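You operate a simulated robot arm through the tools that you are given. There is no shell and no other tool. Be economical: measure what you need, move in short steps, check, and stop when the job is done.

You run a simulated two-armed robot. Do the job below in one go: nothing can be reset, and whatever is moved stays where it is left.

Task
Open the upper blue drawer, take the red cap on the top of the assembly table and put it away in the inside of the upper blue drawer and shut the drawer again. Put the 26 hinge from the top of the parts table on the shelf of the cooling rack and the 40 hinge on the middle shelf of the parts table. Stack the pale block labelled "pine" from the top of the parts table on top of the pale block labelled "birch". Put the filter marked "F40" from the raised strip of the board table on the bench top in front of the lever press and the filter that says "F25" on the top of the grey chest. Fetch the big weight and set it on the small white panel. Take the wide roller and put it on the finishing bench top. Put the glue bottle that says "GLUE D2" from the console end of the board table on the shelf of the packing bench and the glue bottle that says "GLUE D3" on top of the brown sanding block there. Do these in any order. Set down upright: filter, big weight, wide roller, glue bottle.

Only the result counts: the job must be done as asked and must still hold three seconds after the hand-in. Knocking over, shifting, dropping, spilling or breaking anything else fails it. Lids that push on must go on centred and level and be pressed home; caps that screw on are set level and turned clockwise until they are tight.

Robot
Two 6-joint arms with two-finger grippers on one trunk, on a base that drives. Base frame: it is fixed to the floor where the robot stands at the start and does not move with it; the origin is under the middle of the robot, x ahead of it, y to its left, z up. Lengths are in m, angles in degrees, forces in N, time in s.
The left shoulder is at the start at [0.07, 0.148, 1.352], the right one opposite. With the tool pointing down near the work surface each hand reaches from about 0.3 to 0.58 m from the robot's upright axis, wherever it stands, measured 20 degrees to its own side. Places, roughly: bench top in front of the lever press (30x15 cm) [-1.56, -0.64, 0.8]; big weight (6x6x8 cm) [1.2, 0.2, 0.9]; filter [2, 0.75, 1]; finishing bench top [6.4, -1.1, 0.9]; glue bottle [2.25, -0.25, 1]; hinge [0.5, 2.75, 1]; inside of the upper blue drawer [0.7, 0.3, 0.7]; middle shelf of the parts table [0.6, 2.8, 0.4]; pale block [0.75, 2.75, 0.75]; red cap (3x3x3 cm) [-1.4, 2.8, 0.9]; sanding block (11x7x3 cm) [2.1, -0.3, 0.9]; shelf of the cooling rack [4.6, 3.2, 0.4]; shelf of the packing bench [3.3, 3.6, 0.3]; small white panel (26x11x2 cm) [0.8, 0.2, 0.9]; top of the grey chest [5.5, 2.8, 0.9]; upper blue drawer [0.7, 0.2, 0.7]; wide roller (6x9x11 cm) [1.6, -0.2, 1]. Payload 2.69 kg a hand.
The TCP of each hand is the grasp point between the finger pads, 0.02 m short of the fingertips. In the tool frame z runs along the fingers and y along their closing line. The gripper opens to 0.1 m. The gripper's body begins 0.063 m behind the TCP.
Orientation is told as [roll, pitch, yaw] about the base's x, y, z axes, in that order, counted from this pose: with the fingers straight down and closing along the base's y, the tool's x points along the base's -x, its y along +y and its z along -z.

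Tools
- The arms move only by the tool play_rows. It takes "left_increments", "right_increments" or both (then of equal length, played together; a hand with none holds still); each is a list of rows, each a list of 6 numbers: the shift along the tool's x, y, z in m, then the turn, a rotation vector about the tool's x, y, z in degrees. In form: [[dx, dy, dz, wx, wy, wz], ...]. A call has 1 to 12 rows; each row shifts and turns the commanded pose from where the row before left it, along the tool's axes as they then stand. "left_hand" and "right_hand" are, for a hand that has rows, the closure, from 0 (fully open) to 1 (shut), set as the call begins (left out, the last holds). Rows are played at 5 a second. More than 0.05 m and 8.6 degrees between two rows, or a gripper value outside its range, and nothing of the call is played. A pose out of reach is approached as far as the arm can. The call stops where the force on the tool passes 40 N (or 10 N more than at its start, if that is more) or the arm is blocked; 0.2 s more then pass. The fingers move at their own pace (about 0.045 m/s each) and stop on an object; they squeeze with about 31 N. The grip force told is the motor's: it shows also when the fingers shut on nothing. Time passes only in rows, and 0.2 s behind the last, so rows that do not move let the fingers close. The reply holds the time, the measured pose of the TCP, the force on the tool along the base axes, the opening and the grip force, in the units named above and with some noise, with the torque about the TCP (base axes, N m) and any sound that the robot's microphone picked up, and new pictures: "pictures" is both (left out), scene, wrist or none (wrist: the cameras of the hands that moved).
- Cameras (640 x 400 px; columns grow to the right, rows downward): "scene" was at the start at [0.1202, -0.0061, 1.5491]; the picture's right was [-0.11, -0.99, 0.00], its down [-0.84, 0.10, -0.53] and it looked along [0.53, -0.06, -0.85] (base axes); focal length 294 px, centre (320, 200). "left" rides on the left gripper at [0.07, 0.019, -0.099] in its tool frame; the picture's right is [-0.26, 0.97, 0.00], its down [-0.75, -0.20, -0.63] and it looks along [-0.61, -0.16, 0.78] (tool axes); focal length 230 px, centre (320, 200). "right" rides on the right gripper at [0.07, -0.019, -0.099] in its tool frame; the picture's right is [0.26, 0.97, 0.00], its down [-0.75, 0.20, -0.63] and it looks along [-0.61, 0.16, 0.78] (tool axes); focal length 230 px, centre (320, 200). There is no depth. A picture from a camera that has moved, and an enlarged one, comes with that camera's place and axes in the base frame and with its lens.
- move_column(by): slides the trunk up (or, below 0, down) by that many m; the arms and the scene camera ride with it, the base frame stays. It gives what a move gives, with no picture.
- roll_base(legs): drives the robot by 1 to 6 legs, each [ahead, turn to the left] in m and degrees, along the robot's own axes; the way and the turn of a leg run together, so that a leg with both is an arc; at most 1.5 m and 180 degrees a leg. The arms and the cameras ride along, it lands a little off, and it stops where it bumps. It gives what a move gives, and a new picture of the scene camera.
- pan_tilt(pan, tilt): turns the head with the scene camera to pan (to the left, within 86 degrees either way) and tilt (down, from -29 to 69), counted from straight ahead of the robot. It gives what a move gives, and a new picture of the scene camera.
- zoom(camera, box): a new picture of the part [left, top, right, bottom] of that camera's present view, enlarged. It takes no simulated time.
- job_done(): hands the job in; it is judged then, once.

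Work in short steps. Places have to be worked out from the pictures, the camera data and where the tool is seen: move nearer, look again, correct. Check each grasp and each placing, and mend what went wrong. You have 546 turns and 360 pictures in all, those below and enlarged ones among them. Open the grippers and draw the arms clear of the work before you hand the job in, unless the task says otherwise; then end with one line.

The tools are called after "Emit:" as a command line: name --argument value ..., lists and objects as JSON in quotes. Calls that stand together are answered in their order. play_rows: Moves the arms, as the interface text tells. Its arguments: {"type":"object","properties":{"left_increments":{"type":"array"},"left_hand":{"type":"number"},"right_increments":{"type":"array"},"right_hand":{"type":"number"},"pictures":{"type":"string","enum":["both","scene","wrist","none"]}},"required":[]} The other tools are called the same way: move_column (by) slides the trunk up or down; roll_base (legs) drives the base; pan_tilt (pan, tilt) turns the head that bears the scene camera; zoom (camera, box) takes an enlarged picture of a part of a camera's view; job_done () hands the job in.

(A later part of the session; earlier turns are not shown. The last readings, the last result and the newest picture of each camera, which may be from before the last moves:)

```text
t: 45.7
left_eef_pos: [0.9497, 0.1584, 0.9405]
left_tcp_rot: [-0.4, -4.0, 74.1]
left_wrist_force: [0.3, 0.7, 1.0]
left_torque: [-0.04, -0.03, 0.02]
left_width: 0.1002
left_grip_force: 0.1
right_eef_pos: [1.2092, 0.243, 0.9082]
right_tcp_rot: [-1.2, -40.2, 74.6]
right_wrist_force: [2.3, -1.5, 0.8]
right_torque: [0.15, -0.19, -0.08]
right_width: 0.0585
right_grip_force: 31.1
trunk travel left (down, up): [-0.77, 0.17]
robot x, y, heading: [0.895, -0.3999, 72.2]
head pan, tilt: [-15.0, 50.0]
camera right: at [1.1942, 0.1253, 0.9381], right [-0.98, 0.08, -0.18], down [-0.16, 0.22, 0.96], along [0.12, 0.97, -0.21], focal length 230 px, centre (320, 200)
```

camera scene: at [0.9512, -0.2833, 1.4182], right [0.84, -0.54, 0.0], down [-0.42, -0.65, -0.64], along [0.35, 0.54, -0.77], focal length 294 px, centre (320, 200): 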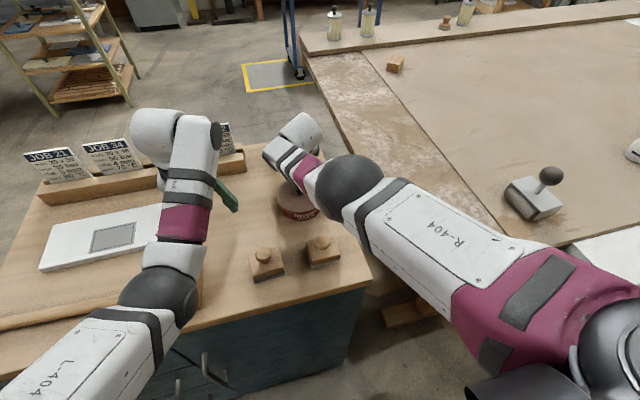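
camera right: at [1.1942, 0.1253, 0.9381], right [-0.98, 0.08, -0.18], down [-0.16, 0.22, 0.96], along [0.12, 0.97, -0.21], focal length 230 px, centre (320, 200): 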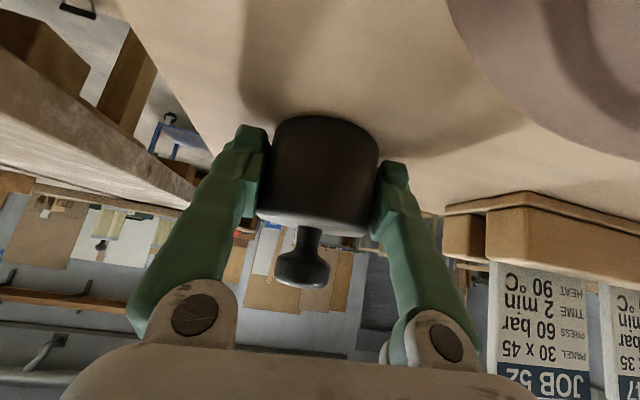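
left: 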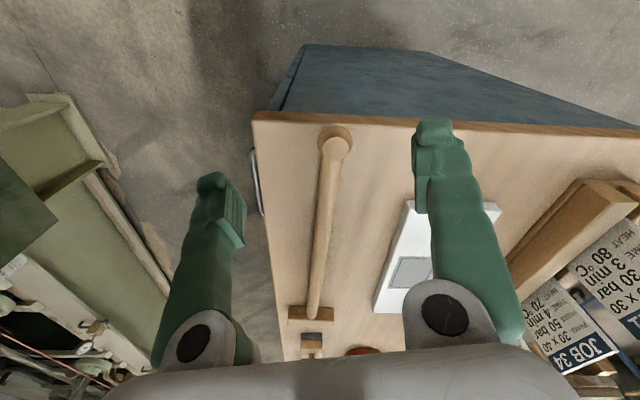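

Grip is solid (0.0585 m). I lift with the trunk 0.1 m and then reposition the base leftwards so the panel lies under the right hand.

Emit:
move_column --by 0.11

Emit:
roll_base --legs '[[-0.15, 0], [0, 90], [0.46, 0], [0, -90]]'

Emit:
pan_tilt --pan 0 --tilt 50

```text
t: 47.1
left_eef_pos: [0.9507, 0.1604, 1.0501]
left_tcp_rot: [-0.4, -3.8, 74.1]
left_wrist_force: [0.2, 0.9, 0.3]
left_torque: [-0.01, -0.01, -0.02]
left_width: 0.1002
left_grip_force: 0.0
right_eef_pos: [1.2103, 0.2449, 1.016]
right_tcp_rot: [-1.2, -39.9, 74.5]
right_wrist_force: [0.3, -0.1, -10.0]
right_torque: [-0.08, 0.03, 0.02]
right_width: 0.0585
right_grip_force: 31.2
trunk travel left (down, up): [-0.88, 0.06]
robot x, y, heading: [0.8913, -0.3991, 72.4]
head pan, tilt: [-15.0, 50.0]
```

```text
t: 48.3
left_eef_pos: [0.9212, 0.0471, 1.0384]
left_tcp_rot: [-0.1, -6.0, 74.9]
left_wrist_force: [3.6, 6.9, -5.1]
left_torque: [-0.49, 0.39, 0.03]
left_width: 0.1
left_grip_force: 0.1
right_eef_pos: [1.1693, 0.1814, 1.0503]
right_tcp_rot: [1.9, -45.6, 73.2]
right_wrist_force: [0.9, 2.0, -5.5]
right_torque: [-0.28, 0.02, 0.01]
right_width: 0.0563
right_grip_force: 30.9
trunk travel left (down, up): [-0.88, 0.06]
robot x, y, heading: [0.8631, -0.4962, 72.2]
head pan, tilt: [-15.0, 50.0]
stopped in leg 1: the robot was blocked; the commanded pose is now the measured one
camera scene: at [0.9291, -0.3729, 1.5279], right [0.84, -0.54, 0.0], down [-0.42, -0.65, -0.64], along [0.34, 0.54, -0.77], focal length 294 px, centre (320, 200)
```

scene: 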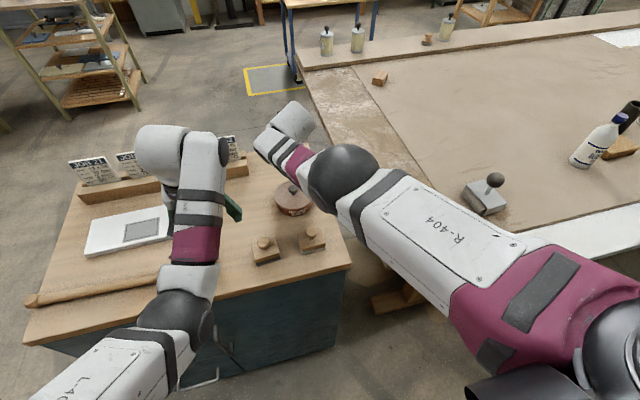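

```text
t: 49.1
left_eef_pos: [0.919, 0.0356, 1.0477]
left_tcp_rot: [-0.9, -8.0, 74.9]
left_wrist_force: [2.0, 0.6, -0.7]
left_torque: [-0.13, 0.17, 0.01]
left_width: 0.0999
left_grip_force: 0.1
right_eef_pos: [1.1582, 0.1962, 1.0838]
right_tcp_rot: [5.1, -50.7, 71.8]
right_wrist_force: [-2.5, 6.6, 3.1]
right_torque: [-0.47, 0.0, -0.01]
right_width: 0.0562
right_grip_force: 30.9
trunk travel left (down, up): [-0.88, 0.06]
robot x, y, heading: [0.8614, -0.4996, 72.2]
head pan, tilt: [0.0, 50.0]
camera scene: at [0.9084, -0.3679, 1.5275], right [0.95, -0.31, 0.0], down [-0.24, -0.73, -0.64], along [0.19, 0.61, -0.77], focal length 294 px, centre (320, 200)
```

scene: 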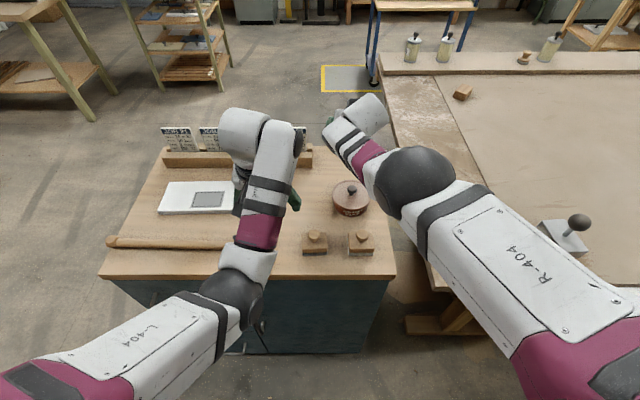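

The weight may have caught the pot knob while backing. Look through the right camera before doing anything.

Emit:
zoom --camera "right" --box '[0, 0, 640, 400]'

Emit:
zoom --camera "scene" --box '[240, 80, 480, 230]'

```text
1.00 times, centred on (320, 200) of right (not enlarged: the box is as wide or as high as the picture)
camera zoom: at [1.1468, 0.0734, 1.0906], right [-0.99, 0.08, -0.15], down [-0.14, 0.02, 0.99], along [0.09, 1.0, -0.01], focal length 230 px, centre (320, 200)
```

zoom: 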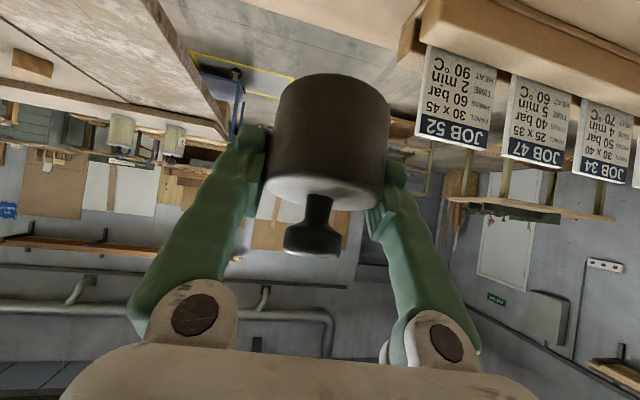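

```text
2.67 times, centred on (360, 155) of scene
camera zoom: at [0.9084, -0.3679, 1.5275], right [0.95, -0.31, 0.0], down [-0.24, -0.73, -0.64], along [0.19, 0.61, -0.77], focal length 783 px, centre (213, 320)
```

zoom: 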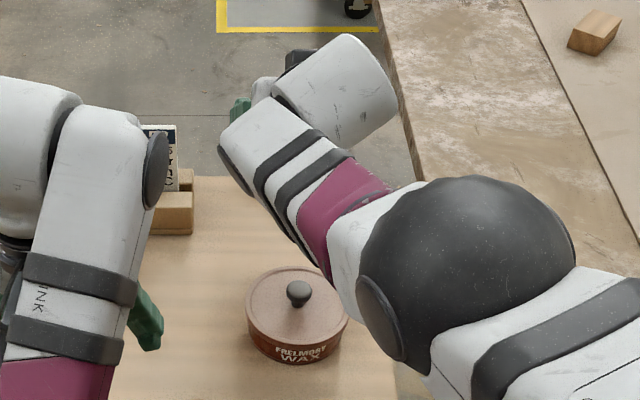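

Pot unmoved, weight held. The base itself must have bumped something; I look to both sides and down.

Emit:
pan_tilt --pan 86 --tilt 50

Emit:
pan_tilt --pan -86 --tilt 50

```text
t: 50.7
left_eef_pos: [0.9127, 0.0396, 1.0443]
left_tcp_rot: [-0.4, -5.9, 74.9]
left_wrist_force: [0.8, -0.7, 0.2]
left_torque: [0.01, -0.01, 0.01]
left_width: 0.1
left_grip_force: 0.1
right_eef_pos: [1.1631, 0.1733, 1.0522]
right_tcp_rot: [1.8, -45.9, 73.0]
right_wrist_force: [0.0, -0.6, -9.6]
right_torque: [0.02, 0.01, 0.01]
right_width: 0.056
right_grip_force: 31.4
trunk travel left (down, up): [-0.88, 0.06]
robot x, y, heading: [0.8627, -0.499, 72.3]
head pan, tilt: [85.9, 50.0]
camera scene: at [0.8063, -0.4177, 1.5286], right [0.37, 0.93, 0.0], down [0.71, -0.28, -0.64], along [-0.6, 0.24, -0.77], focal length 294 px, centre (320, 200)
```

scene: 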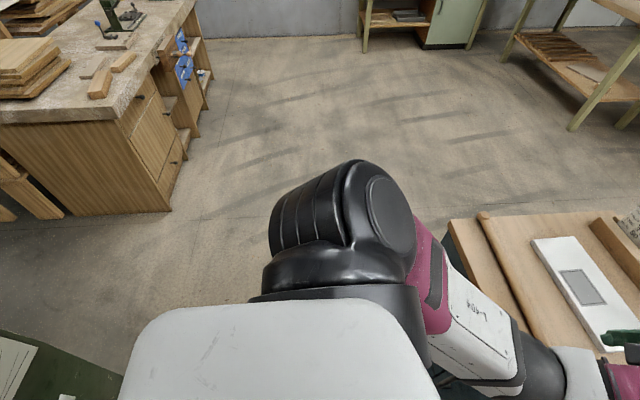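

```text
t: 53.3
left_eef_pos: [0.9138, 0.0427, 1.0439]
left_tcp_rot: [-0.3, -5.8, 74.9]
left_wrist_force: [-0.1, -1.5, -0.6]
left_torque: [-0.03, -0.02, 0.0]
left_width: 0.0997
left_grip_force: 0.0
right_eef_pos: [1.164, 0.1746, 1.0519]
right_tcp_rot: [2.0, -45.7, 72.9]
right_wrist_force: [0.5, -0.5, -9.6]
right_torque: [0.03, -0.01, 0.02]
right_width: 0.0563
right_grip_force: 31.3
trunk travel left (down, up): [-0.88, 0.06]
robot x, y, heading: [0.8621, -0.4953, 72.5]
head pan, tilt: [-85.9, 50.0]
camera scene: at [0.9537, -0.4623, 1.5285], right [-0.23, -0.97, 0.0], down [-0.75, 0.18, -0.64], along [0.62, -0.15, -0.77], focal length 294 px, centre (320, 200)
```

scene: 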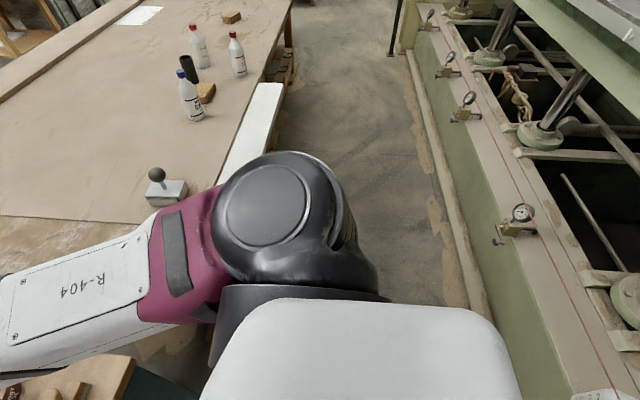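

The console sits close behind, so I'll go back out of the corridor and place the weight from the chest's near end instead. Raise trunk for clearance, then drive around.

Emit:
move_column --by 0.06

Emit:
roll_base --legs '[[0, -90]]'

```text
t: 54.3
left_eef_pos: [0.9151, 0.0419, 1.1037]
left_tcp_rot: [-0.3, -5.8, 75.0]
left_wrist_force: [0.5, -0.2, 0.2]
left_torque: [-0.04, 0.02, 0.0]
left_width: 0.1001
left_grip_force: 0.0
right_eef_pos: [1.1639, 0.1744, 1.111]
right_tcp_rot: [1.9, -45.8, 73.0]
right_wrist_force: [-0.7, 0.8, -10.1]
right_torque: [0.06, 0.0, -0.05]
right_width: 0.0564
right_grip_force: 31.0
trunk travel left (down, up): [-0.94, 0.0]
robot x, y, heading: [0.8639, -0.4959, 72.3]
head pan, tilt: [-85.9, 50.0]
```

```text
t: 58.5
left_eef_pos: [1.4012, -0.5424, 1.1039]
left_tcp_rot: [-0.4, -5.9, -14.4]
left_wrist_force: [0.0, 0.0, -0.2]
left_torque: [-0.01, 0.0, 0.0]
left_width: 0.1001
left_grip_force: 0.1
right_eef_pos: [1.5396, -0.7891, 1.1132]
right_tcp_rot: [2.0, -46.0, -16.0]
right_wrist_force: [0.7, 1.2, -8.8]
right_torque: [0.0, -0.04, 0.0]
right_width: 0.0564
right_grip_force: 30.7
trunk travel left (down, up): [-0.94, 0.0]
robot x, y, heading: [0.8604, -0.4987, -17.1]
head pan, tilt: [-85.9, 50.0]
camera scene: at [0.8969, -0.5854, 1.5886], right [-0.98, 0.22, 0.0], down [0.17, 0.75, -0.64], along [-0.14, -0.63, -0.77], focal length 294 px, centre (320, 200)
```

scene: 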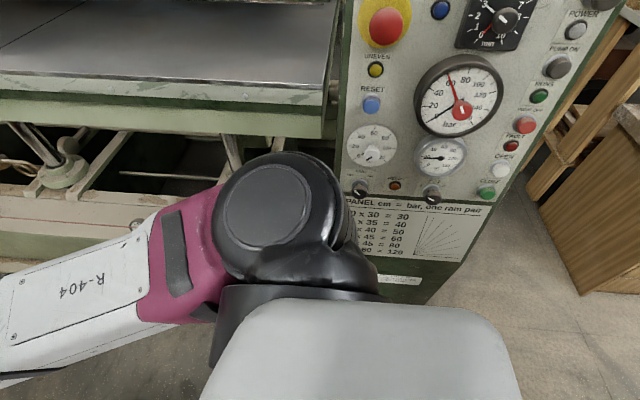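

Rotation worked. Now reverse out of the corridor and go round to the chest's near end.

Emit:
roll_base --legs '[[-1.0, 0], [0, 123], [0.93, 0], [0, -123], [0.3, 0]]'

Emit:
pan_tilt --pan -5 --tilt 50

```text
t: 80.6
left_eef_pos: [0.4406, 0.5719, 1.112]
left_tcp_rot: [-1.6, -11.4, -12.2]
left_wrist_force: [0.0, -0.7, 0.9]
left_torque: [0.07, -0.02, 0.01]
left_width: 0.1004
left_grip_force: 0.0
right_eef_pos: [0.6351, 0.354, 1.1763]
right_tcp_rot: [7.7, -54.4, -17.5]
right_wrist_force: [-1.3, -0.5, -8.6]
right_torque: [-0.02, 0.01, 0.02]
right_width: 0.0551
right_grip_force: 30.8
trunk travel left (down, up): [-0.94, 0.0]
robot x, y, heading: [-0.0735, 0.6049, -15.2]
head pan, tilt: [-85.9, 50.0]
stopped in leg 5: the robot was blocked; the commanded pose is now the measured one
camera scene: at [-0.0453, 0.5161, 1.5889], right [-0.98, 0.19, 0.0], down [0.15, 0.75, -0.64], along [-0.12, -0.63, -0.77], focal length 294 px, centre (320, 200)
```

scene: 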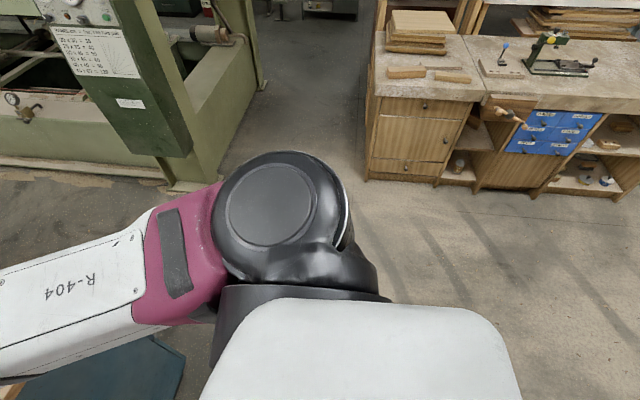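

```text
t: 82.1
left_eef_pos: [0.4479, 0.572, 1.1071]
left_tcp_rot: [-1.7, -11.1, -12.2]
left_wrist_force: [1.0, -0.3, -0.1]
left_torque: [0.02, 0.0, 0.0]
left_width: 0.1001
left_grip_force: 0.2
right_eef_pos: [0.6383, 0.3527, 1.165]
right_tcp_rot: [7.1, -53.2, -17.0]
right_wrist_force: [0.2, -1.4, -10.7]
right_torque: [0.0, -0.05, 0.03]
right_width: 0.0551
right_grip_force: 31.2
trunk travel left (down, up): [-0.94, 0.0]
robot x, y, heading: [-0.078, 0.6065, -15.2]
head pan, tilt: [-5.0, 50.0]
camera scene: at [0.0514, 0.5665, 1.5883], right [-0.35, -0.94, 0.0], down [-0.72, 0.27, -0.64], along [0.6, -0.22, -0.77], focal length 294 px, centre (320, 200)
```

scene: 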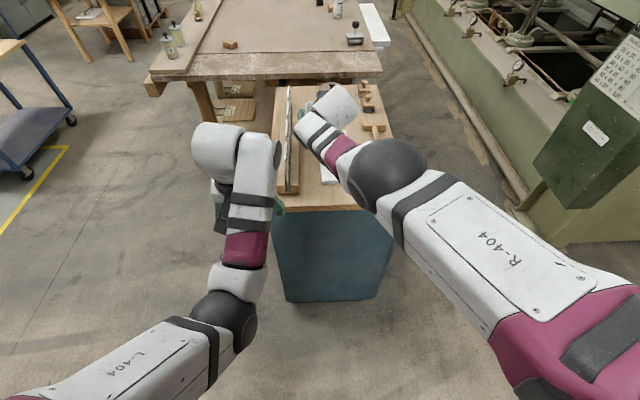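

The base halts seem tied to arm wobble with the payload. I check the held weight through the right camera.

Emit:
zoom --camera "right" --box '[0, 0, 640, 400]'

```text
1.00 times, centred on (320, 200) of right (not enlarged: the box is as wide or as high as the picture)
camera zoom: at [0.5152, 0.3575, 1.1656], right [0.04, 0.99, -0.14], down [-0.03, 0.14, 0.99], along [1.0, -0.04, 0.04], focal length 230 px, centre (320, 200)
```

zoom: 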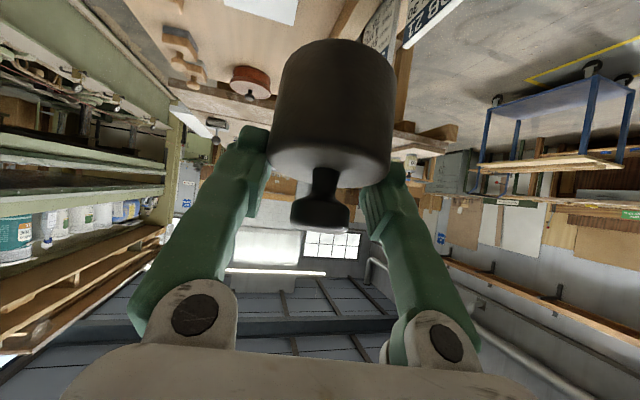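

The weight's top leans toward the hand ~13° as the hand over-tilted. I tilt the hand back to -40° and level it.

Emit:
play_rows --right_increments '[[0, 0, 0, 1.2, 6.5, -1.6], [0, 0, 0, 1.2, 6.5, -1.6]]' --pictures "wrist"

```text
t: 82.7
left_eef_pos: [0.4476, 0.5709, 1.109]
left_tcp_rot: [-1.7, -11.2, -12.3]
left_wrist_force: [-0.7, -0.7, 0.3]
left_torque: [-0.02, -0.01, -0.02]
left_width: 0.1
left_grip_force: 0.1
right_eef_pos: [0.6132, 0.3495, 1.1702]
right_tcp_rot: [0.2, -40.3, -11.1]
right_wrist_force: [-1.4, 0.0, -9.2]
right_torque: [0.0, -0.07, -0.05]
right_width: 0.0548
right_grip_force: 31.3
right hand out of reach, approached as far as the arm can: row 1, 2
trunk travel left (down, up): [-0.94, 0.0]
robot x, y, heading: [-0.0717, 0.6075, -15.2]
head pan, tilt: [-5.0, 50.0]
camera right: at [0.494, 0.3524, 1.1988], right [-0.01, 0.99, -0.16], down [0.2, 0.16, 0.97], along [0.98, -0.02, -0.2], focal length 230 px, centre (320, 200)
```

right: 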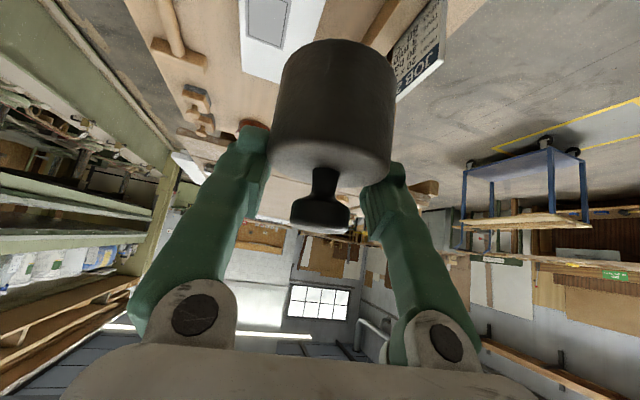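

Held securely, about 3 cm lower in the grip. I drive ahead in two short legs so the panel comes in reach.

Emit:
roll_base --legs '[[0.12, 0], [0.12, 0]]'

```text
t: 84.4
left_eef_pos: [0.6021, 0.6835, 1.1203]
left_tcp_rot: [21.2, -17.5, -10.8]
left_wrist_force: [-0.2, -0.1, -0.6]
left_torque: [0.05, -0.02, -0.05]
left_width: 0.1001
left_grip_force: 0.0
right_eef_pos: [0.8564, 0.3771, 1.2793]
right_tcp_rot: [11.6, -55.2, -16.3]
right_wrist_force: [1.0, -0.5, -2.3]
right_torque: [-0.08, -0.2, -0.02]
right_width: 0.0
right_grip_force: 29.5
trunk travel left (down, up): [-0.94, 0.0]
robot x, y, heading: [0.0629, 0.5711, -15.0]
head pan, tilt: [-5.0, 50.0]
stopped in leg 2: the robot was blocked; the commanded pose is now the measured one
camera scene: at [0.2614, 0.5057, 1.5885], right [-0.34, -0.94, 0.0], down [-0.75, 0.27, -0.6], along [0.57, -0.21, -0.8], focal length 294 px, centre (320, 200)
```

scene: 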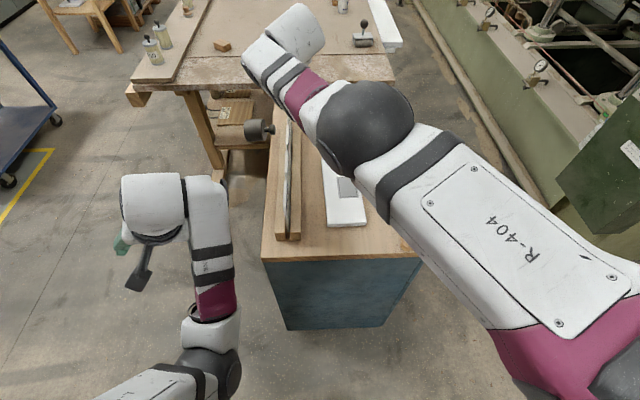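

The arm swung and the weight slipped out. I look at where it is right now.

Emit:
zoom --camera "scene" --box '[200, 60, 400, 185]'

```text
3.20 times, centred on (300, 122) of scene
camera zoom: at [0.2614, 0.5057, 1.5885], right [-0.34, -0.94, 0.0], down [-0.75, 0.27, -0.6], along [0.57, -0.21, -0.8], focal length 939 px, centre (384, 448)
```

zoom: 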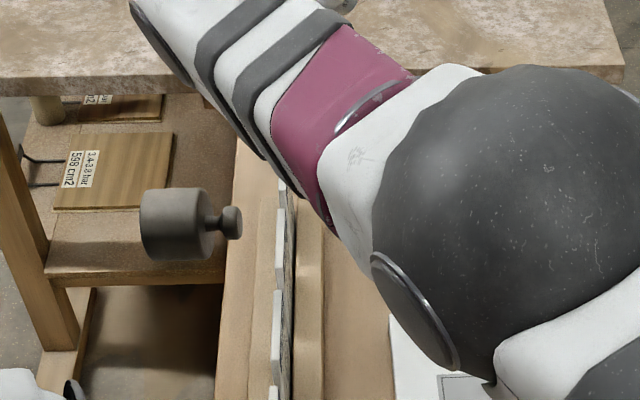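

The weight is mid-air near (0.90, 0.44). I let time pass with a still row and look.

Emit:
play_rows --left_increments '[[0, 0, 0, 0, 0, 0], [0, 0, 0, 0, 0, 0], [0, 0, 0, 0, 0, 0], [0, 0, 0, 0, 0, 0]]' --pictures "scene"

```text
t: 84.7
left_eef_pos: [0.5291, 0.7404, 1.1412]
left_tcp_rot: [23.5, -22.3, -10.1]
left_wrist_force: [1.5, -1.1, -4.0]
left_torque: [0.15, -0.04, 0.1]
left_width: 0.1001
left_grip_force: 0.1
right_eef_pos: [0.8074, 0.4673, 1.4449]
right_tcp_rot: [34.8, -72.5, -30.6]
right_wrist_force: [-1.1, 2.9, 5.5]
right_torque: [-0.16, 0.5, -0.28]
right_width: 0.0
right_grip_force: 29.6
trunk travel left (down, up): [-0.94, 0.0]
robot x, y, heading: [0.0662, 0.5717, -15.0]
head pan, tilt: [-5.0, 50.0]
stopped in row 1 (left hand): the arm was blocked; the commanded pose is now the measured one
camera scene: at [0.1918, 0.5342, 1.5889], right [-0.34, -0.94, 0.0], down [-0.72, 0.26, -0.64], along [0.6, -0.22, -0.77], focal length 294 px, centre (320, 200)
```

scene: 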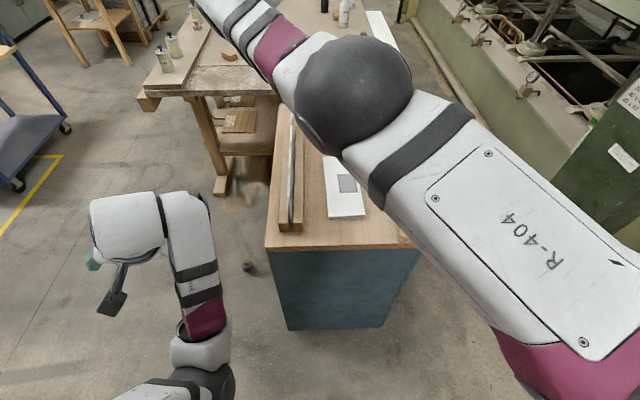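

Emit:
play_rows --left_increments '[[0, 0, 0, 0, 0, 0], [0, 0, 0, 0, 0, 0], [0, 0, 0, 0, 0, 0], [0, 0, 0, 0, 0, 0]]' --pictures "none"

Emit:
pan_tilt --pan 0 --tilt 50

```text
t: 85.7
left_eef_pos: [0.5444, 0.7178, 1.1424]
left_tcp_rot: [22.5, -23.5, -11.3]
left_wrist_force: [0.7, -0.2, 0.2]
left_torque: [-0.03, -0.01, -0.02]
left_width: 0.0999
left_grip_force: 0.0
right_eef_pos: [0.7946, 0.4194, 1.3515]
right_tcp_rot: [15.9, -62.4, -18.4]
right_wrist_force: [-1.6, -4.0, -10.1]
right_torque: [0.1, -0.95, 0.3]
right_width: 0.0002
right_grip_force: 29.9
trunk travel left (down, up): [-0.94, 0.0]
robot x, y, heading: [0.0588, 0.5689, -15.0]
head pan, tilt: [-5.0, 50.0]
```

```text
t: 86.4
left_eef_pos: [0.5496, 0.6977, 1.1323]
left_tcp_rot: [19.2, -20.4, -11.1]
left_wrist_force: [0.0, 1.2, 0.6]
left_torque: [-0.03, -0.04, 0.0]
left_width: 0.1001
left_grip_force: 0.1
right_eef_pos: [0.799, 0.4089, 1.3395]
right_tcp_rot: [15.5, -61.3, -18.1]
right_wrist_force: [0.4, -0.6, -0.3]
right_torque: [-0.04, 0.01, -0.03]
right_width: 0.0001
right_grip_force: 29.5
trunk travel left (down, up): [-0.94, 0.0]
robot x, y, heading: [0.0604, 0.5697, -15.0]
head pan, tilt: [0.0, 50.0]
camera scene: at [0.1871, 0.5398, 1.5886], right [-0.26, -0.97, 0.0], down [-0.74, 0.2, -0.64], along [0.62, -0.17, -0.77], focal length 294 px, centre (320, 200)
```

scene: 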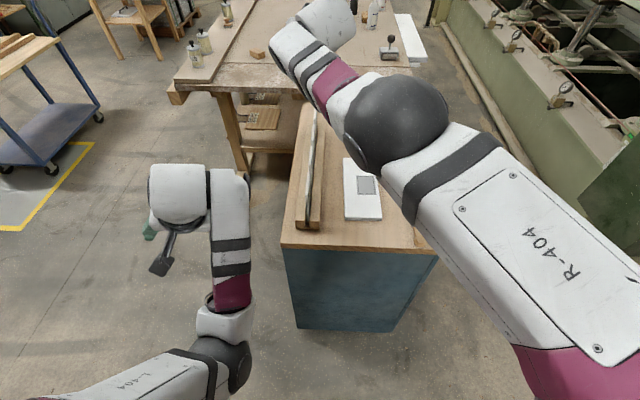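

The weight isn't visible; I pan left and down to look for it on the floor.

Emit:
pan_tilt --pan 20 --tilt 62

Emit:
zoom --camera "left" --box '[0, 0, 640, 400]'

```text
t: 87.2
left_eef_pos: [0.5478, 0.6983, 1.134]
left_tcp_rot: [19.3, -20.8, -11.3]
left_wrist_force: [0.1, 0.2, -0.3]
left_torque: [0.0, -0.02, -0.02]
left_width: 0.1001
left_grip_force: 0.1
right_eef_pos: [0.7959, 0.4078, 1.3398]
right_tcp_rot: [15.6, -61.5, -18.5]
right_wrist_force: [0.7, -0.2, 0.4]
right_torque: [0.01, 0.01, 0.0]
right_width: 0.0
right_grip_force: 29.3
trunk travel left (down, up): [-0.94, 0.0]
robot x, y, heading: [0.063, 0.5701, -15.1]
head pan, tilt: [20.0, 62.0]
camera scene: at [0.1734, 0.564, 1.5741], right [0.09, -1.0, 0.0], down [-0.88, -0.08, -0.47], along [0.47, 0.04, -0.88], focal length 294 px, centre (320, 200)
```

scene: 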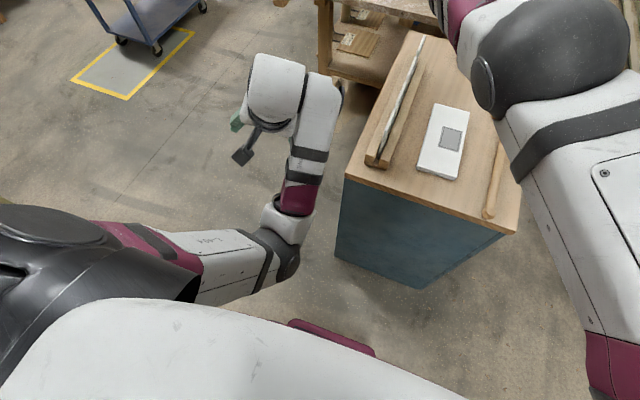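

```text
1.00 times, centred on (320, 200) of left (not enlarged: the box is as wide or as high as the picture)
camera zoom: at [0.4451, 0.7029, 1.2015], right [0.3, 0.87, 0.39], down [0.43, -0.49, 0.76], along [0.85, -0.07, -0.52], focal length 230 px, centre (320, 200)
```

zoom: 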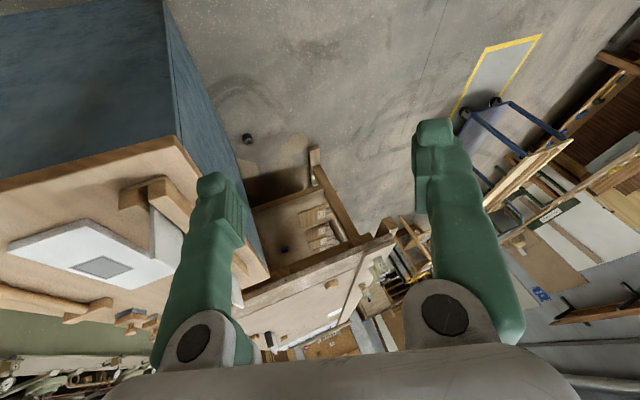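

A dark item lies on the floor near (1.3, 0.4). I zoom on it.

Emit:
zoom --camera "left" --box '[190, 90, 350, 290]'

```text
2.00 times, centred on (270, 190) of left
camera zoom: at [0.4451, 0.7029, 1.2015], right [0.3, 0.87, 0.39], down [0.43, -0.49, 0.76], along [0.85, -0.07, -0.52], focal length 460 px, centre (420, 220)
```

zoom: 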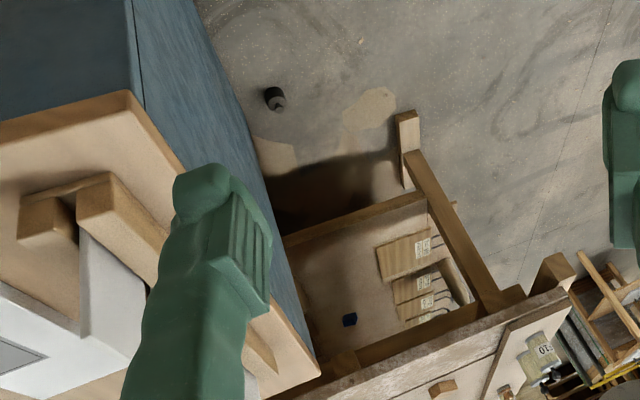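

The weight lies on the floor by the chest's back side around (1.33, 0.40); it can be recovered. Driving with arms at the reach limit caused the swing, so I bring both arms back to the comfortable initial posture first.

Emit:
play_rows --right_increments '[[0.0392, -0.022, -0.0069, 0.73, 6.1, -1.3], [0.0398, -0.022, -0.0027, 0.86, 6.1, -1.23], [0.0398, -0.022, 0.0016, 1.0, 6.1, -1.13], [0.0394, -0.022, 0.0058, 1.1, 6.1, -1.0], [0.0386, -0.022, 0.01, 1.2, 6.1, -0.9], [0.0373, -0.022, 0.014, 1.3, 6.1, -0.76], [0.0356, -0.022, 0.0179, 1.37, 6.1, -0.62], [0.0334, -0.022, 0.0215, 1.4, 6.1, -0.47], [0.0309, -0.022, 0.025, 1.47, 6.1, -0.3], [0.0282, -0.022, 0.0281, 1.5, 6.1, -0.16]]' --left_increments '[[-0.003, -0.01, 0.012, 1.9, 2.1, 0], [-0.003, -0.01, 0.012, 1.9, 2.1, 0], [-0.003, -0.01, 0.012, 1.9, 2.1, 0], [-0.003, -0.01, 0.012, 1.9, 2.1, 0], [-0.003, -0.01, 0.012, 1.9, 2.1, 0], [-0.003, -0.01, 0.012, 1.9, 2.1, 0], [-0.003, -0.01, 0.012, 1.9, 2.1, 0], [-0.003, -0.01, 0.012, 1.9, 2.1, 0], [-0.003, -0.01, 0.012, 1.9, 2.1, 0], [-0.003, -0.01, 0.012, 1.9, 2.1, 0]]' --right_hand 0 --pictures "none"

```text
t: 89.4
left_eef_pos: [0.5896, 0.6027, 0.9938]
left_tcp_rot: [-1.0, 0.5, -7.9]
left_wrist_force: [0.3, 1.0, 0.6]
left_torque: [0.0, -0.04, -0.02]
left_width: 0.0996
left_grip_force: 0.2
left hand out of reach, approached as far as the arm can: row 1
right_eef_pos: [0.5822, 0.2095, 1.025]
right_tcp_rot: [-7.7, -0.8, -4.0]
right_wrist_force: [-0.2, -0.2, 0.7]
right_torque: [0.0, -0.02, 0.04]
right_width: 0.1
right_grip_force: 0.1
right hand out of reach, approached as far as the arm can: row 1, 2, 3, 4, 5, 6, 9, 10
trunk travel left (down, up): [-0.94, 0.0]
robot x, y, heading: [0.0624, 0.5684, -15.3]
head pan, tilt: [20.0, 62.0]
```

Emit:
play_rows --right_increments '[[0.03, 0, 0.01, -3.8, 0, 5.5], [0.035, 0, 0.012, -3.8, 0, 5.5], [0.035, 0, 0.01, 0, 0, 0]]' --left_increments '[[0, 0, 0, 0, 0, 3.7], [0.01, 0, 0, -1, 0, 3.7], [0.01, 0, 0, 0, 0, 0]]' --pictures "none"

```text
t: 90.2
left_eef_pos: [0.5704, 0.6106, 0.9936]
left_tcp_rot: [0.1, 0.4, -15.2]
left_wrist_force: [0.8, 0.3, -0.3]
left_torque: [-0.02, -0.02, 0.03]
left_width: 0.1002
left_grip_force: 0.0
right_eef_pos: [0.5537, 0.2059, 0.9613]
right_tcp_rot: [0.2, -1.7, -15.2]
right_wrist_force: [0.0, 0.6, -0.5]
right_torque: [-0.01, 0.01, 0.02]
right_width: 0.1001
right_grip_force: 0.1
right hand out of reach, approached as far as the arm can: row 1, 2, 3
trunk travel left (down, up): [-0.94, 0.0]
robot x, y, heading: [0.0634, 0.5694, -15.2]
head pan, tilt: [20.0, 62.0]
```

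Emit:
pan_tilt --pan 0 --tilt 62

```text
t: 91.0
left_eef_pos: [0.5709, 0.6108, 0.9939]
left_tcp_rot: [0.0, 0.5, -15.1]
left_wrist_force: [1.1, -0.3, 0.4]
left_torque: [0.02, -0.01, -0.02]
left_width: 0.0999
left_grip_force: 0.2
right_eef_pos: [0.5535, 0.2072, 0.9603]
right_tcp_rot: [0.2, -1.6, -15.1]
right_wrist_force: [-0.2, -0.2, 0.4]
right_torque: [0.01, -0.02, 0.01]
right_width: 0.0998
right_grip_force: 0.0
trunk travel left (down, up): [-0.94, 0.0]
robot x, y, heading: [0.0633, 0.5698, -15.2]
head pan, tilt: [0.0, 62.0]
camera scene: at [0.1741, 0.5417, 1.5738], right [-0.26, -0.97, 0.0], down [-0.85, 0.23, -0.47], along [0.45, -0.12, -0.88], focal length 294 px, centre (320, 200)
```

scene: 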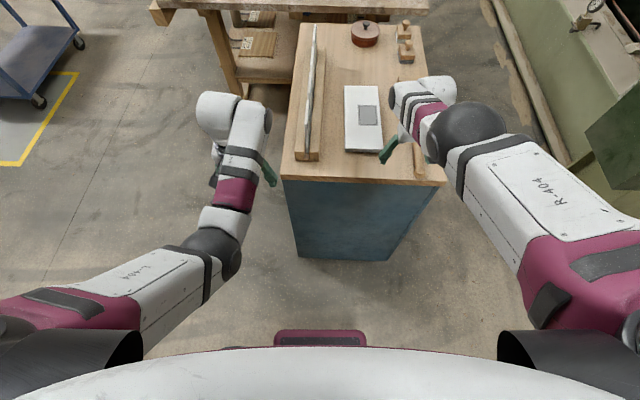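

The right arm has flipped to an elbow-up posture. I back the base away from the chest and test the right arm's room in free space.

Emit:
roll_base --legs '[[-0.3, 0]]'

Emit:
play_rows --right_increments '[[0.03, 0, 0.03, 0, 0, 0], [0.03, 0, 0.03, 0, 0, 0], [0.03, 0, 0.03, 0, 0, 0], [0.03, 0, 0.03, 0, 0, 0], [0.03, 0, 0.03, 0, 0, 0], [0.03, 0, 0.03, 0, 0, 0]]' --pictures "none"

```text
t: 93.1
left_eef_pos: [0.2829, 0.6857, 0.9907]
left_tcp_rot: [-0.1, 0.5, -15.2]
left_wrist_force: [-0.4, -0.6, -0.8]
left_torque: [-0.01, 0.02, -0.03]
left_width: 0.0998
left_grip_force: 0.0
right_eef_pos: [0.2656, 0.2826, 0.9582]
right_tcp_rot: [0.2, -1.5, -15.2]
right_wrist_force: [0.8, -1.0, 0.1]
right_torque: [0.0, 0.05, -0.01]
right_width: 0.0999
right_grip_force: 0.0
trunk travel left (down, up): [-0.94, 0.0]
robot x, y, heading: [-0.2269, 0.6476, -15.4]
head pan, tilt: [0.0, 62.0]
camera scene: at [-0.1111, 0.6181, 1.5735], right [-0.26, -0.97, 0.0], down [-0.85, 0.23, -0.47], along [0.45, -0.12, -0.88], focal length 294 px, centre (320, 200)
```

scene: 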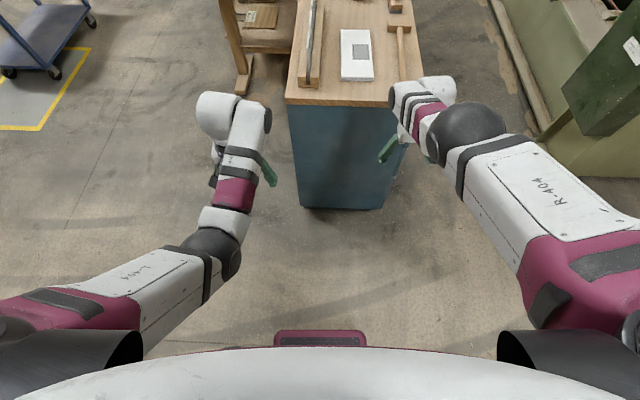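

```text
t: 94.5
left_eef_pos: [0.2805, 0.6857, 0.9948]
left_tcp_rot: [0.1, 0.4, -15.3]
left_wrist_force: [0.2, -0.7, 0.3]
left_torque: [-0.01, 0.02, -0.01]
left_width: 0.0999
left_grip_force: 0.1
right_eef_pos: [0.1129, 0.3225, 0.7642]
right_tcp_rot: [0.2, -1.8, -15.3]
right_wrist_force: [-0.5, 0.5, 0.1]
right_torque: [-0.03, -0.02, 0.0]
right_width: 0.1001
right_grip_force: 0.0
right hand out of reach, approached as far as the arm can: row 1, 2, 3, 6
trunk travel left (down, up): [-0.94, 0.0]
robot x, y, heading: [-0.2238, 0.6465, -15.2]
head pan, tilt: [0.0, 62.0]
```

Driving with modest poses is fine. I turn toward open floor and try to re-flip the right elbow by stretching the arm forward at low height and returning.

Emit:
roll_base --legs '[[0, 75]]'

Emit:
play_rows --right_increments '[[-0.05, 0, 0, 0, 0, 0], [-0.05, 0, 0, 0, 0, 0], [-0.05, 0, 0, 0, 0, 0], [-0.05, 0, 0, 0, 0, 0], [-0.05, 0, 0, 0, 0, 0], [-0.05, 0, 0, 0, 0, 0], [-0.05, 0, 0, 0, 0, 0]]' --pictures "scene"

```text
t: 98.1
left_eef_pos: [-0.1299, 1.149, 0.9933]
left_tcp_rot: [-0.1, 0.4, 59.4]
left_wrist_force: [0.3, 0.3, -0.7]
left_torque: [-0.02, -0.01, -0.01]
left_width: 0.0998
left_grip_force: 0.0
right_eef_pos: [0.177, 0.8898, 0.7645]
right_tcp_rot: [0.3, -1.7, 59.5]
right_wrist_force: [0.3, 0.1, -0.4]
right_torque: [-0.04, -0.07, 0.0]
right_width: 0.1001
right_grip_force: 0.2
trunk travel left (down, up): [-0.94, 0.0]
robot x, y, heading: [-0.2283, 0.6506, 59.4]
head pan, tilt: [0.0, 62.0]
camera scene: at [-0.167, 0.7475, 1.5738], right [0.86, -0.51, 0.0], down [-0.45, -0.76, -0.47], along [0.24, 0.4, -0.88], focal length 294 px, centre (320, 200)
```

scene: 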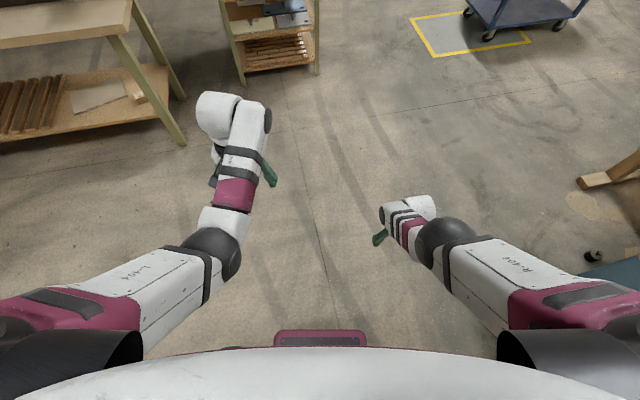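

```text
t: 99.7
left_eef_pos: [-0.1299, 1.1498, 0.994]
left_tcp_rot: [0.0, 0.4, 59.4]
left_wrist_force: [0.3, -0.2, 0.7]
left_torque: [0.04, 0.0, 0.05]
left_width: 0.0998
left_grip_force: 0.0
right_eef_pos: [0.2737, 0.9581, 0.882]
right_tcp_rot: [0.2, -1.6, 59.5]
right_wrist_force: [0.0, -0.7, 1.0]
right_torque: [0.0, 0.0, 0.01]
right_width: 0.1004
right_grip_force: 0.1
right hand out of reach, approached as far as the arm can: row 1, 2, 3, 4, 5, 6, 7
trunk travel left (down, up): [-0.94, 0.0]
robot x, y, heading: [-0.2251, 0.6468, 59.5]
head pan, tilt: [0.0, 62.0]
camera scene: at [-0.1673, 0.7485, 1.5737], right [0.86, -0.51, 0.0], down [-0.45, -0.76, -0.47], along [0.24, 0.4, -0.88], focal length 294 px, centre (320, 200)
```

scene: 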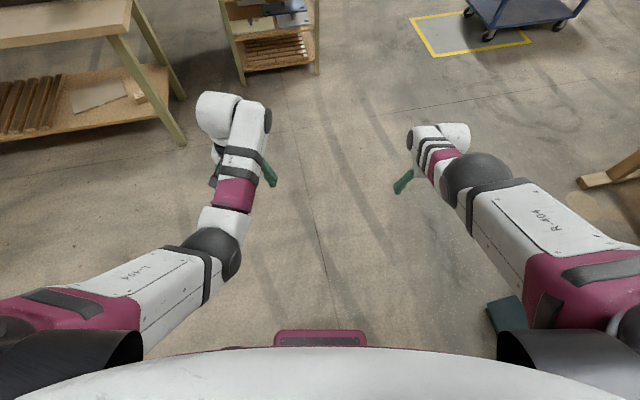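

It seems an out-of-reach command persists, so increments build on a far target. I test by pulling the right hand back 0.3 m.

Emit:
play_rows --right_increments '[[0.05, 0, 0, 0, 0, 0], [0.05, 0, 0, 0, 0, 0], [0.05, 0, 0, 0, 0, 0], [0.05, 0, 0, 0, 0, 0], [0.05, 0, 0, 0, 0, 0], [0.05, 0, 0, 0, 0, 0]]' --pictures "none"

```text
t: 101.1
left_eef_pos: [-0.1309, 1.1469, 0.9943]
left_tcp_rot: [0.0, 0.4, 59.4]
left_wrist_force: [0.5, -0.6, -0.8]
left_torque: [0.03, 0.0, -0.01]
left_width: 0.1
left_grip_force: 0.0
right_eef_pos: [0.2122, 0.7984, 0.7343]
right_tcp_rot: [0.3, -1.7, 59.5]
right_wrist_force: [-0.3, 0.8, -0.4]
right_torque: [-0.01, -0.01, 0.01]
right_width: 0.1
right_grip_force: 0.1
right hand out of reach, approached as far as the arm can: row 1, 2, 3, 4, 5, 6
trunk travel left (down, up): [-0.94, 0.0]
robot x, y, heading: [-0.2268, 0.649, 59.5]
head pan, tilt: [0.0, 62.0]
```

Emit:
pan_tilt --pan -45 --tilt 50

Emit:
zoom --camera "left" --box '[0, 0, 640, 400]'

```text
t: 102.2
left_eef_pos: [-0.1323, 1.1476, 0.9931]
left_tcp_rot: [-0.1, 0.4, 59.4]
left_wrist_force: [0.6, -0.6, 0.3]
left_torque: [0.02, -0.02, 0.0]
left_width: 0.1002
left_grip_force: 0.1
right_eef_pos: [0.2119, 0.7997, 0.7345]
right_tcp_rot: [0.2, -1.5, 59.5]
right_wrist_force: [0.0, 0.0, -0.3]
right_torque: [-0.02, -0.01, 0.01]
right_width: 0.0998
right_grip_force: 0.1
trunk travel left (down, up): [-0.94, 0.0]
robot x, y, heading: [-0.2257, 0.646, 59.8]
head pan, tilt: [-45.0, 50.0]
camera scene: at [-0.1256, 0.7118, 1.5887], right [0.25, -0.97, 0.0], down [-0.74, -0.19, -0.64], along [0.62, 0.16, -0.77], focal length 294 px, centre (320, 200)
```

scene: 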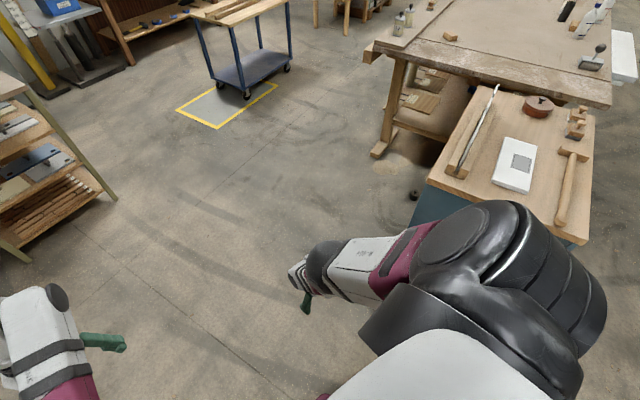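

```text
1.00 times, centred on (320, 200) of left (not enlarged: the box is as wide or as high as the picture)
camera zoom: at [-0.1823, 1.0987, 1.0924], right [-0.7, 0.71, 0.0], down [0.56, 0.55, 0.62], along [0.45, 0.44, -0.78], focal length 230 px, centre (320, 200)
```

zoom: 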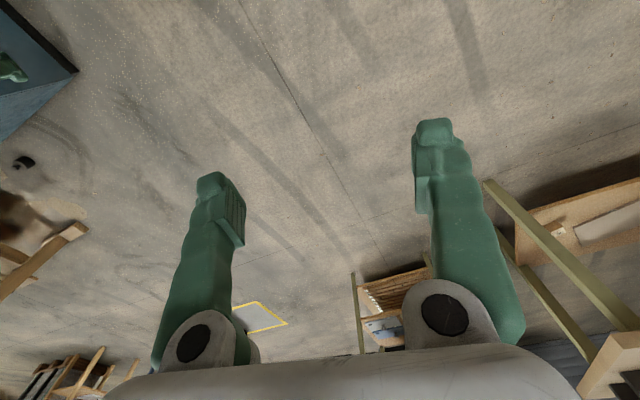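

Emit:
play_rows --right_increments '[[0.0, 0, -0.04, 0, 0, 0], [0.0, 0, -0.04, 0, 0, 0], [0.0, 0, -0.04, 0, 0, 0], [0.0, 0, -0.04, 0, 0, 0]]' --pictures "none"

```text
t: 103.2
left_eef_pos: [-0.13, 1.1489, 0.9939]
left_tcp_rot: [0.0, 0.4, 59.5]
left_wrist_force: [0.1, 0.2, 0.5]
left_torque: [0.01, -0.03, 0.0]
left_width: 0.1001
left_grip_force: 0.1
right_eef_pos: [0.273, 0.8478, 0.7935]
right_tcp_rot: [0.3, -1.4, 59.5]
right_wrist_force: [0.2, -0.8, 1.1]
right_torque: [-0.06, -0.04, 0.0]
right_width: 0.1001
right_grip_force: 0.1
right hand out of reach, approached as far as the arm can: row 1, 2, 3, 4
trunk travel left (down, up): [-0.94, 0.0]
robot x, y, heading: [-0.2262, 0.6463, 59.5]
head pan, tilt: [-45.0, 50.0]
```

Analysis: the straight right arm is stuck at a singular stretch while the command sits too close in. I move the command forward 0.18 then down 0.08, which should bend the elbow properly.

Emit:
play_rows --right_increments '[[-0.045, 0, 0, 0, 0, 0], [-0.045, 0, 0, 0, 0, 0], [-0.045, 0, 0, 0, 0, 0], [-0.045, 0, 0, 0, 0, 0], [0, 0, 0.03, 0, 0, 0], [0, 0, 0.03, 0, 0, 0], [0, 0, 0.02, 0, 0, 0]]' --pictures "none"

```text
t: 104.8
left_eef_pos: [-0.1298, 1.1485, 0.9933]
left_tcp_rot: [0.0, 0.4, 59.4]
left_wrist_force: [-0.1, -0.4, -1.0]
left_torque: [0.0, -0.01, -0.02]
left_width: 0.1002
left_grip_force: 0.0
right_eef_pos: [0.2957, 0.8861, 0.8316]
right_tcp_rot: [0.2, -1.7, 59.4]
right_wrist_force: [-0.4, 0.3, 0.0]
right_torque: [0.0, 0.04, -0.01]
right_width: 0.0998
right_grip_force: 0.0
right hand out of reach, approached as far as the arm can: row 1, 2, 3, 4, 5, 6, 7
trunk travel left (down, up): [-0.94, 0.0]
robot x, y, heading: [-0.229, 0.6479, 59.5]
head pan, tilt: [-45.0, 50.0]
```

Emit:
play_rows --right_increments '[[0, 0.05, 0, 0, 0, 0], [0, 0.05, 0, 0, 0, 0], [0, 0.05, 0, 0, 0, 0]]' --pictures "none"

```text
t: 105.6
left_eef_pos: [-0.1318, 1.1487, 0.9937]
left_tcp_rot: [0.0, 0.4, 59.6]
left_wrist_force: [0.0, 0.0, 0.0]
left_torque: [0.03, -0.02, -0.02]
left_width: 0.1003
left_grip_force: 0.0
right_eef_pos: [0.1702, 0.9679, 0.8273]
right_tcp_rot: [0.1, -1.6, 59.5]
right_wrist_force: [-0.2, 0.1, 0.8]
right_torque: [0.0, -0.01, -0.06]
right_width: 0.1
right_grip_force: 0.0
right hand out of reach, approached as far as the arm can: row 1, 2
trunk travel left (down, up): [-0.94, 0.0]
robot x, y, heading: [-0.2282, 0.6509, 59.5]
head pan, tilt: [-45.0, 50.0]
```

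Row 3 was in reach; now the arm should bend. I raise the right hand slightly and retract.

Emit:
play_rows --right_increments '[[0, 0, -0.02, 0, 0, 0], [0, 0, -0.02, 0, 0, 0], [0, 0, -0.03, 0, 0, 0], [0, 0, -0.03, 0, 0, 0]]' --pictures "none"

```text
t: 106.6
left_eef_pos: [-0.1299, 1.1483, 0.9937]
left_tcp_rot: [0.1, 0.3, 59.4]
left_wrist_force: [0.3, -0.2, 0.2]
left_torque: [0.0, -0.01, 0.0]
left_width: 0.0996
left_grip_force: 0.1
right_eef_pos: [0.1913, 1.0117, 0.8875]
right_tcp_rot: [0.1, -1.7, 59.5]
right_wrist_force: [0.4, 0.9, -0.8]
right_torque: [0.01, -0.03, 0.01]
right_width: 0.0999
right_grip_force: 0.1
right hand out of reach, approached as far as the arm can: row 1, 2, 3, 4
trunk travel left (down, up): [-0.94, 0.0]
robot x, y, heading: [-0.2273, 0.6429, 59.5]
head pan, tilt: [-45.0, 50.0]
```

Emit:
play_rows --right_increments '[[-0.012, 0, -0.036, 0, 0, 0], [-0.012, 0, -0.036, 0, 0, 0], [-0.01, 0, -0.036, 0, 0, 0], [-0.008, 0, -0.036, 0, 0, 0], [-0.004, 0, -0.036, 0, 0, 0]]' --pictures "none"

```text
t: 107.8
left_eef_pos: [-0.1303, 1.1488, 0.9941]
left_tcp_rot: [0.0, 0.3, 59.4]
left_wrist_force: [-0.1, -0.5, 0.2]
left_torque: [0.03, -0.01, -0.01]
left_width: 0.1
left_grip_force: 0.0
right_eef_pos: [0.2269, 1.0793, 1.0539]
right_tcp_rot: [0.1, -1.6, 59.5]
right_wrist_force: [0.6, 0.8, 1.1]
right_torque: [0.03, 0.01, -0.01]
right_width: 0.1002
right_grip_force: 0.1
right hand out of reach, approached as far as the arm can: row 1, 2, 3, 4, 5
trunk travel left (down, up): [-0.94, 0.0]
robot x, y, heading: [-0.225, 0.6476, 59.4]
head pan, tilt: [-45.0, 50.0]
```

Emit:
play_rows --right_increments '[[0.02, 0, 0.045, 0, 0, 0], [0.02, 0, 0.045, 0, 0, 0], [0.02, 0, 0.045, 0, 0, 0], [0.03, 0, 0.03, 0, 0, 0], [0.03, 0, 0.02, 0, 0, 0], [0.03, 0, 0.01, 0, 0, 0]]' --pictures "none"

```text
t: 109.2
left_eef_pos: [-0.1305, 1.1478, 0.9953]
left_tcp_rot: [0.0, 0.3, 59.3]
left_wrist_force: [-0.4, -0.1, 0.6]
left_torque: [0.01, 0.01, 0.02]
left_width: 0.1001
left_grip_force: 0.0
right_eef_pos: [0.1558, 0.9523, 0.8557]
right_tcp_rot: [0.3, -1.7, 59.5]
right_wrist_force: [0.2, -0.1, 0.1]
right_torque: [0.0, -0.02, 0.03]
right_width: 0.0998
right_grip_force: 0.1
right hand out of reach, approached as far as the arm can: row 1, 3
trunk travel left (down, up): [-0.94, 0.0]
robot x, y, heading: [-0.2247, 0.6459, 59.4]
head pan, tilt: [-45.0, 50.0]
```

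Now the arm bends (rows 4–6 in reach). I continue retracting and then raise to check.

Emit:
play_rows --right_increments '[[0.02, 0, 0, 0, 0, 0], [0.02, 0, 0, 0, 0, 0], [0, 0, -0.03, 0, 0, 0], [0, 0, -0.03, 0, 0, 0]]' --pictures "scene"

```text
t: 110.2
left_eef_pos: [-0.1304, 1.1489, 0.994]
left_tcp_rot: [-0.1, 0.3, 59.4]
left_wrist_force: [0.1, 0.2, -0.6]
left_torque: [-0.03, -0.01, -0.02]
left_width: 0.0997
left_grip_force: 0.1
right_eef_pos: [0.137, 0.9168, 0.9146]
right_tcp_rot: [-0.1, -1.5, 59.4]
right_wrist_force: [-0.8, -0.2, 0.3]
right_torque: [-0.01, 0.02, -0.01]
right_width: 0.1001
right_grip_force: 0.0
trunk travel left (down, up): [-0.94, 0.0]
robot x, y, heading: [-0.2272, 0.6508, 59.6]
head pan, tilt: [-45.0, 50.0]
camera scene: at [-0.1259, 0.712, 1.5886], right [0.25, -0.97, 0.0], down [-0.74, -0.19, -0.64], along [0.62, 0.16, -0.77], focal length 294 px, centre (320, 200)
```

scene: 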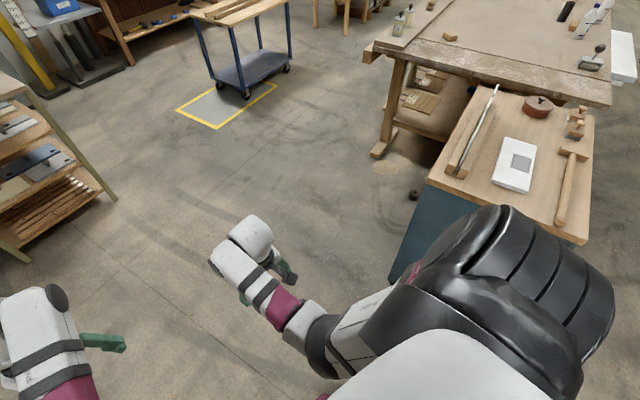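

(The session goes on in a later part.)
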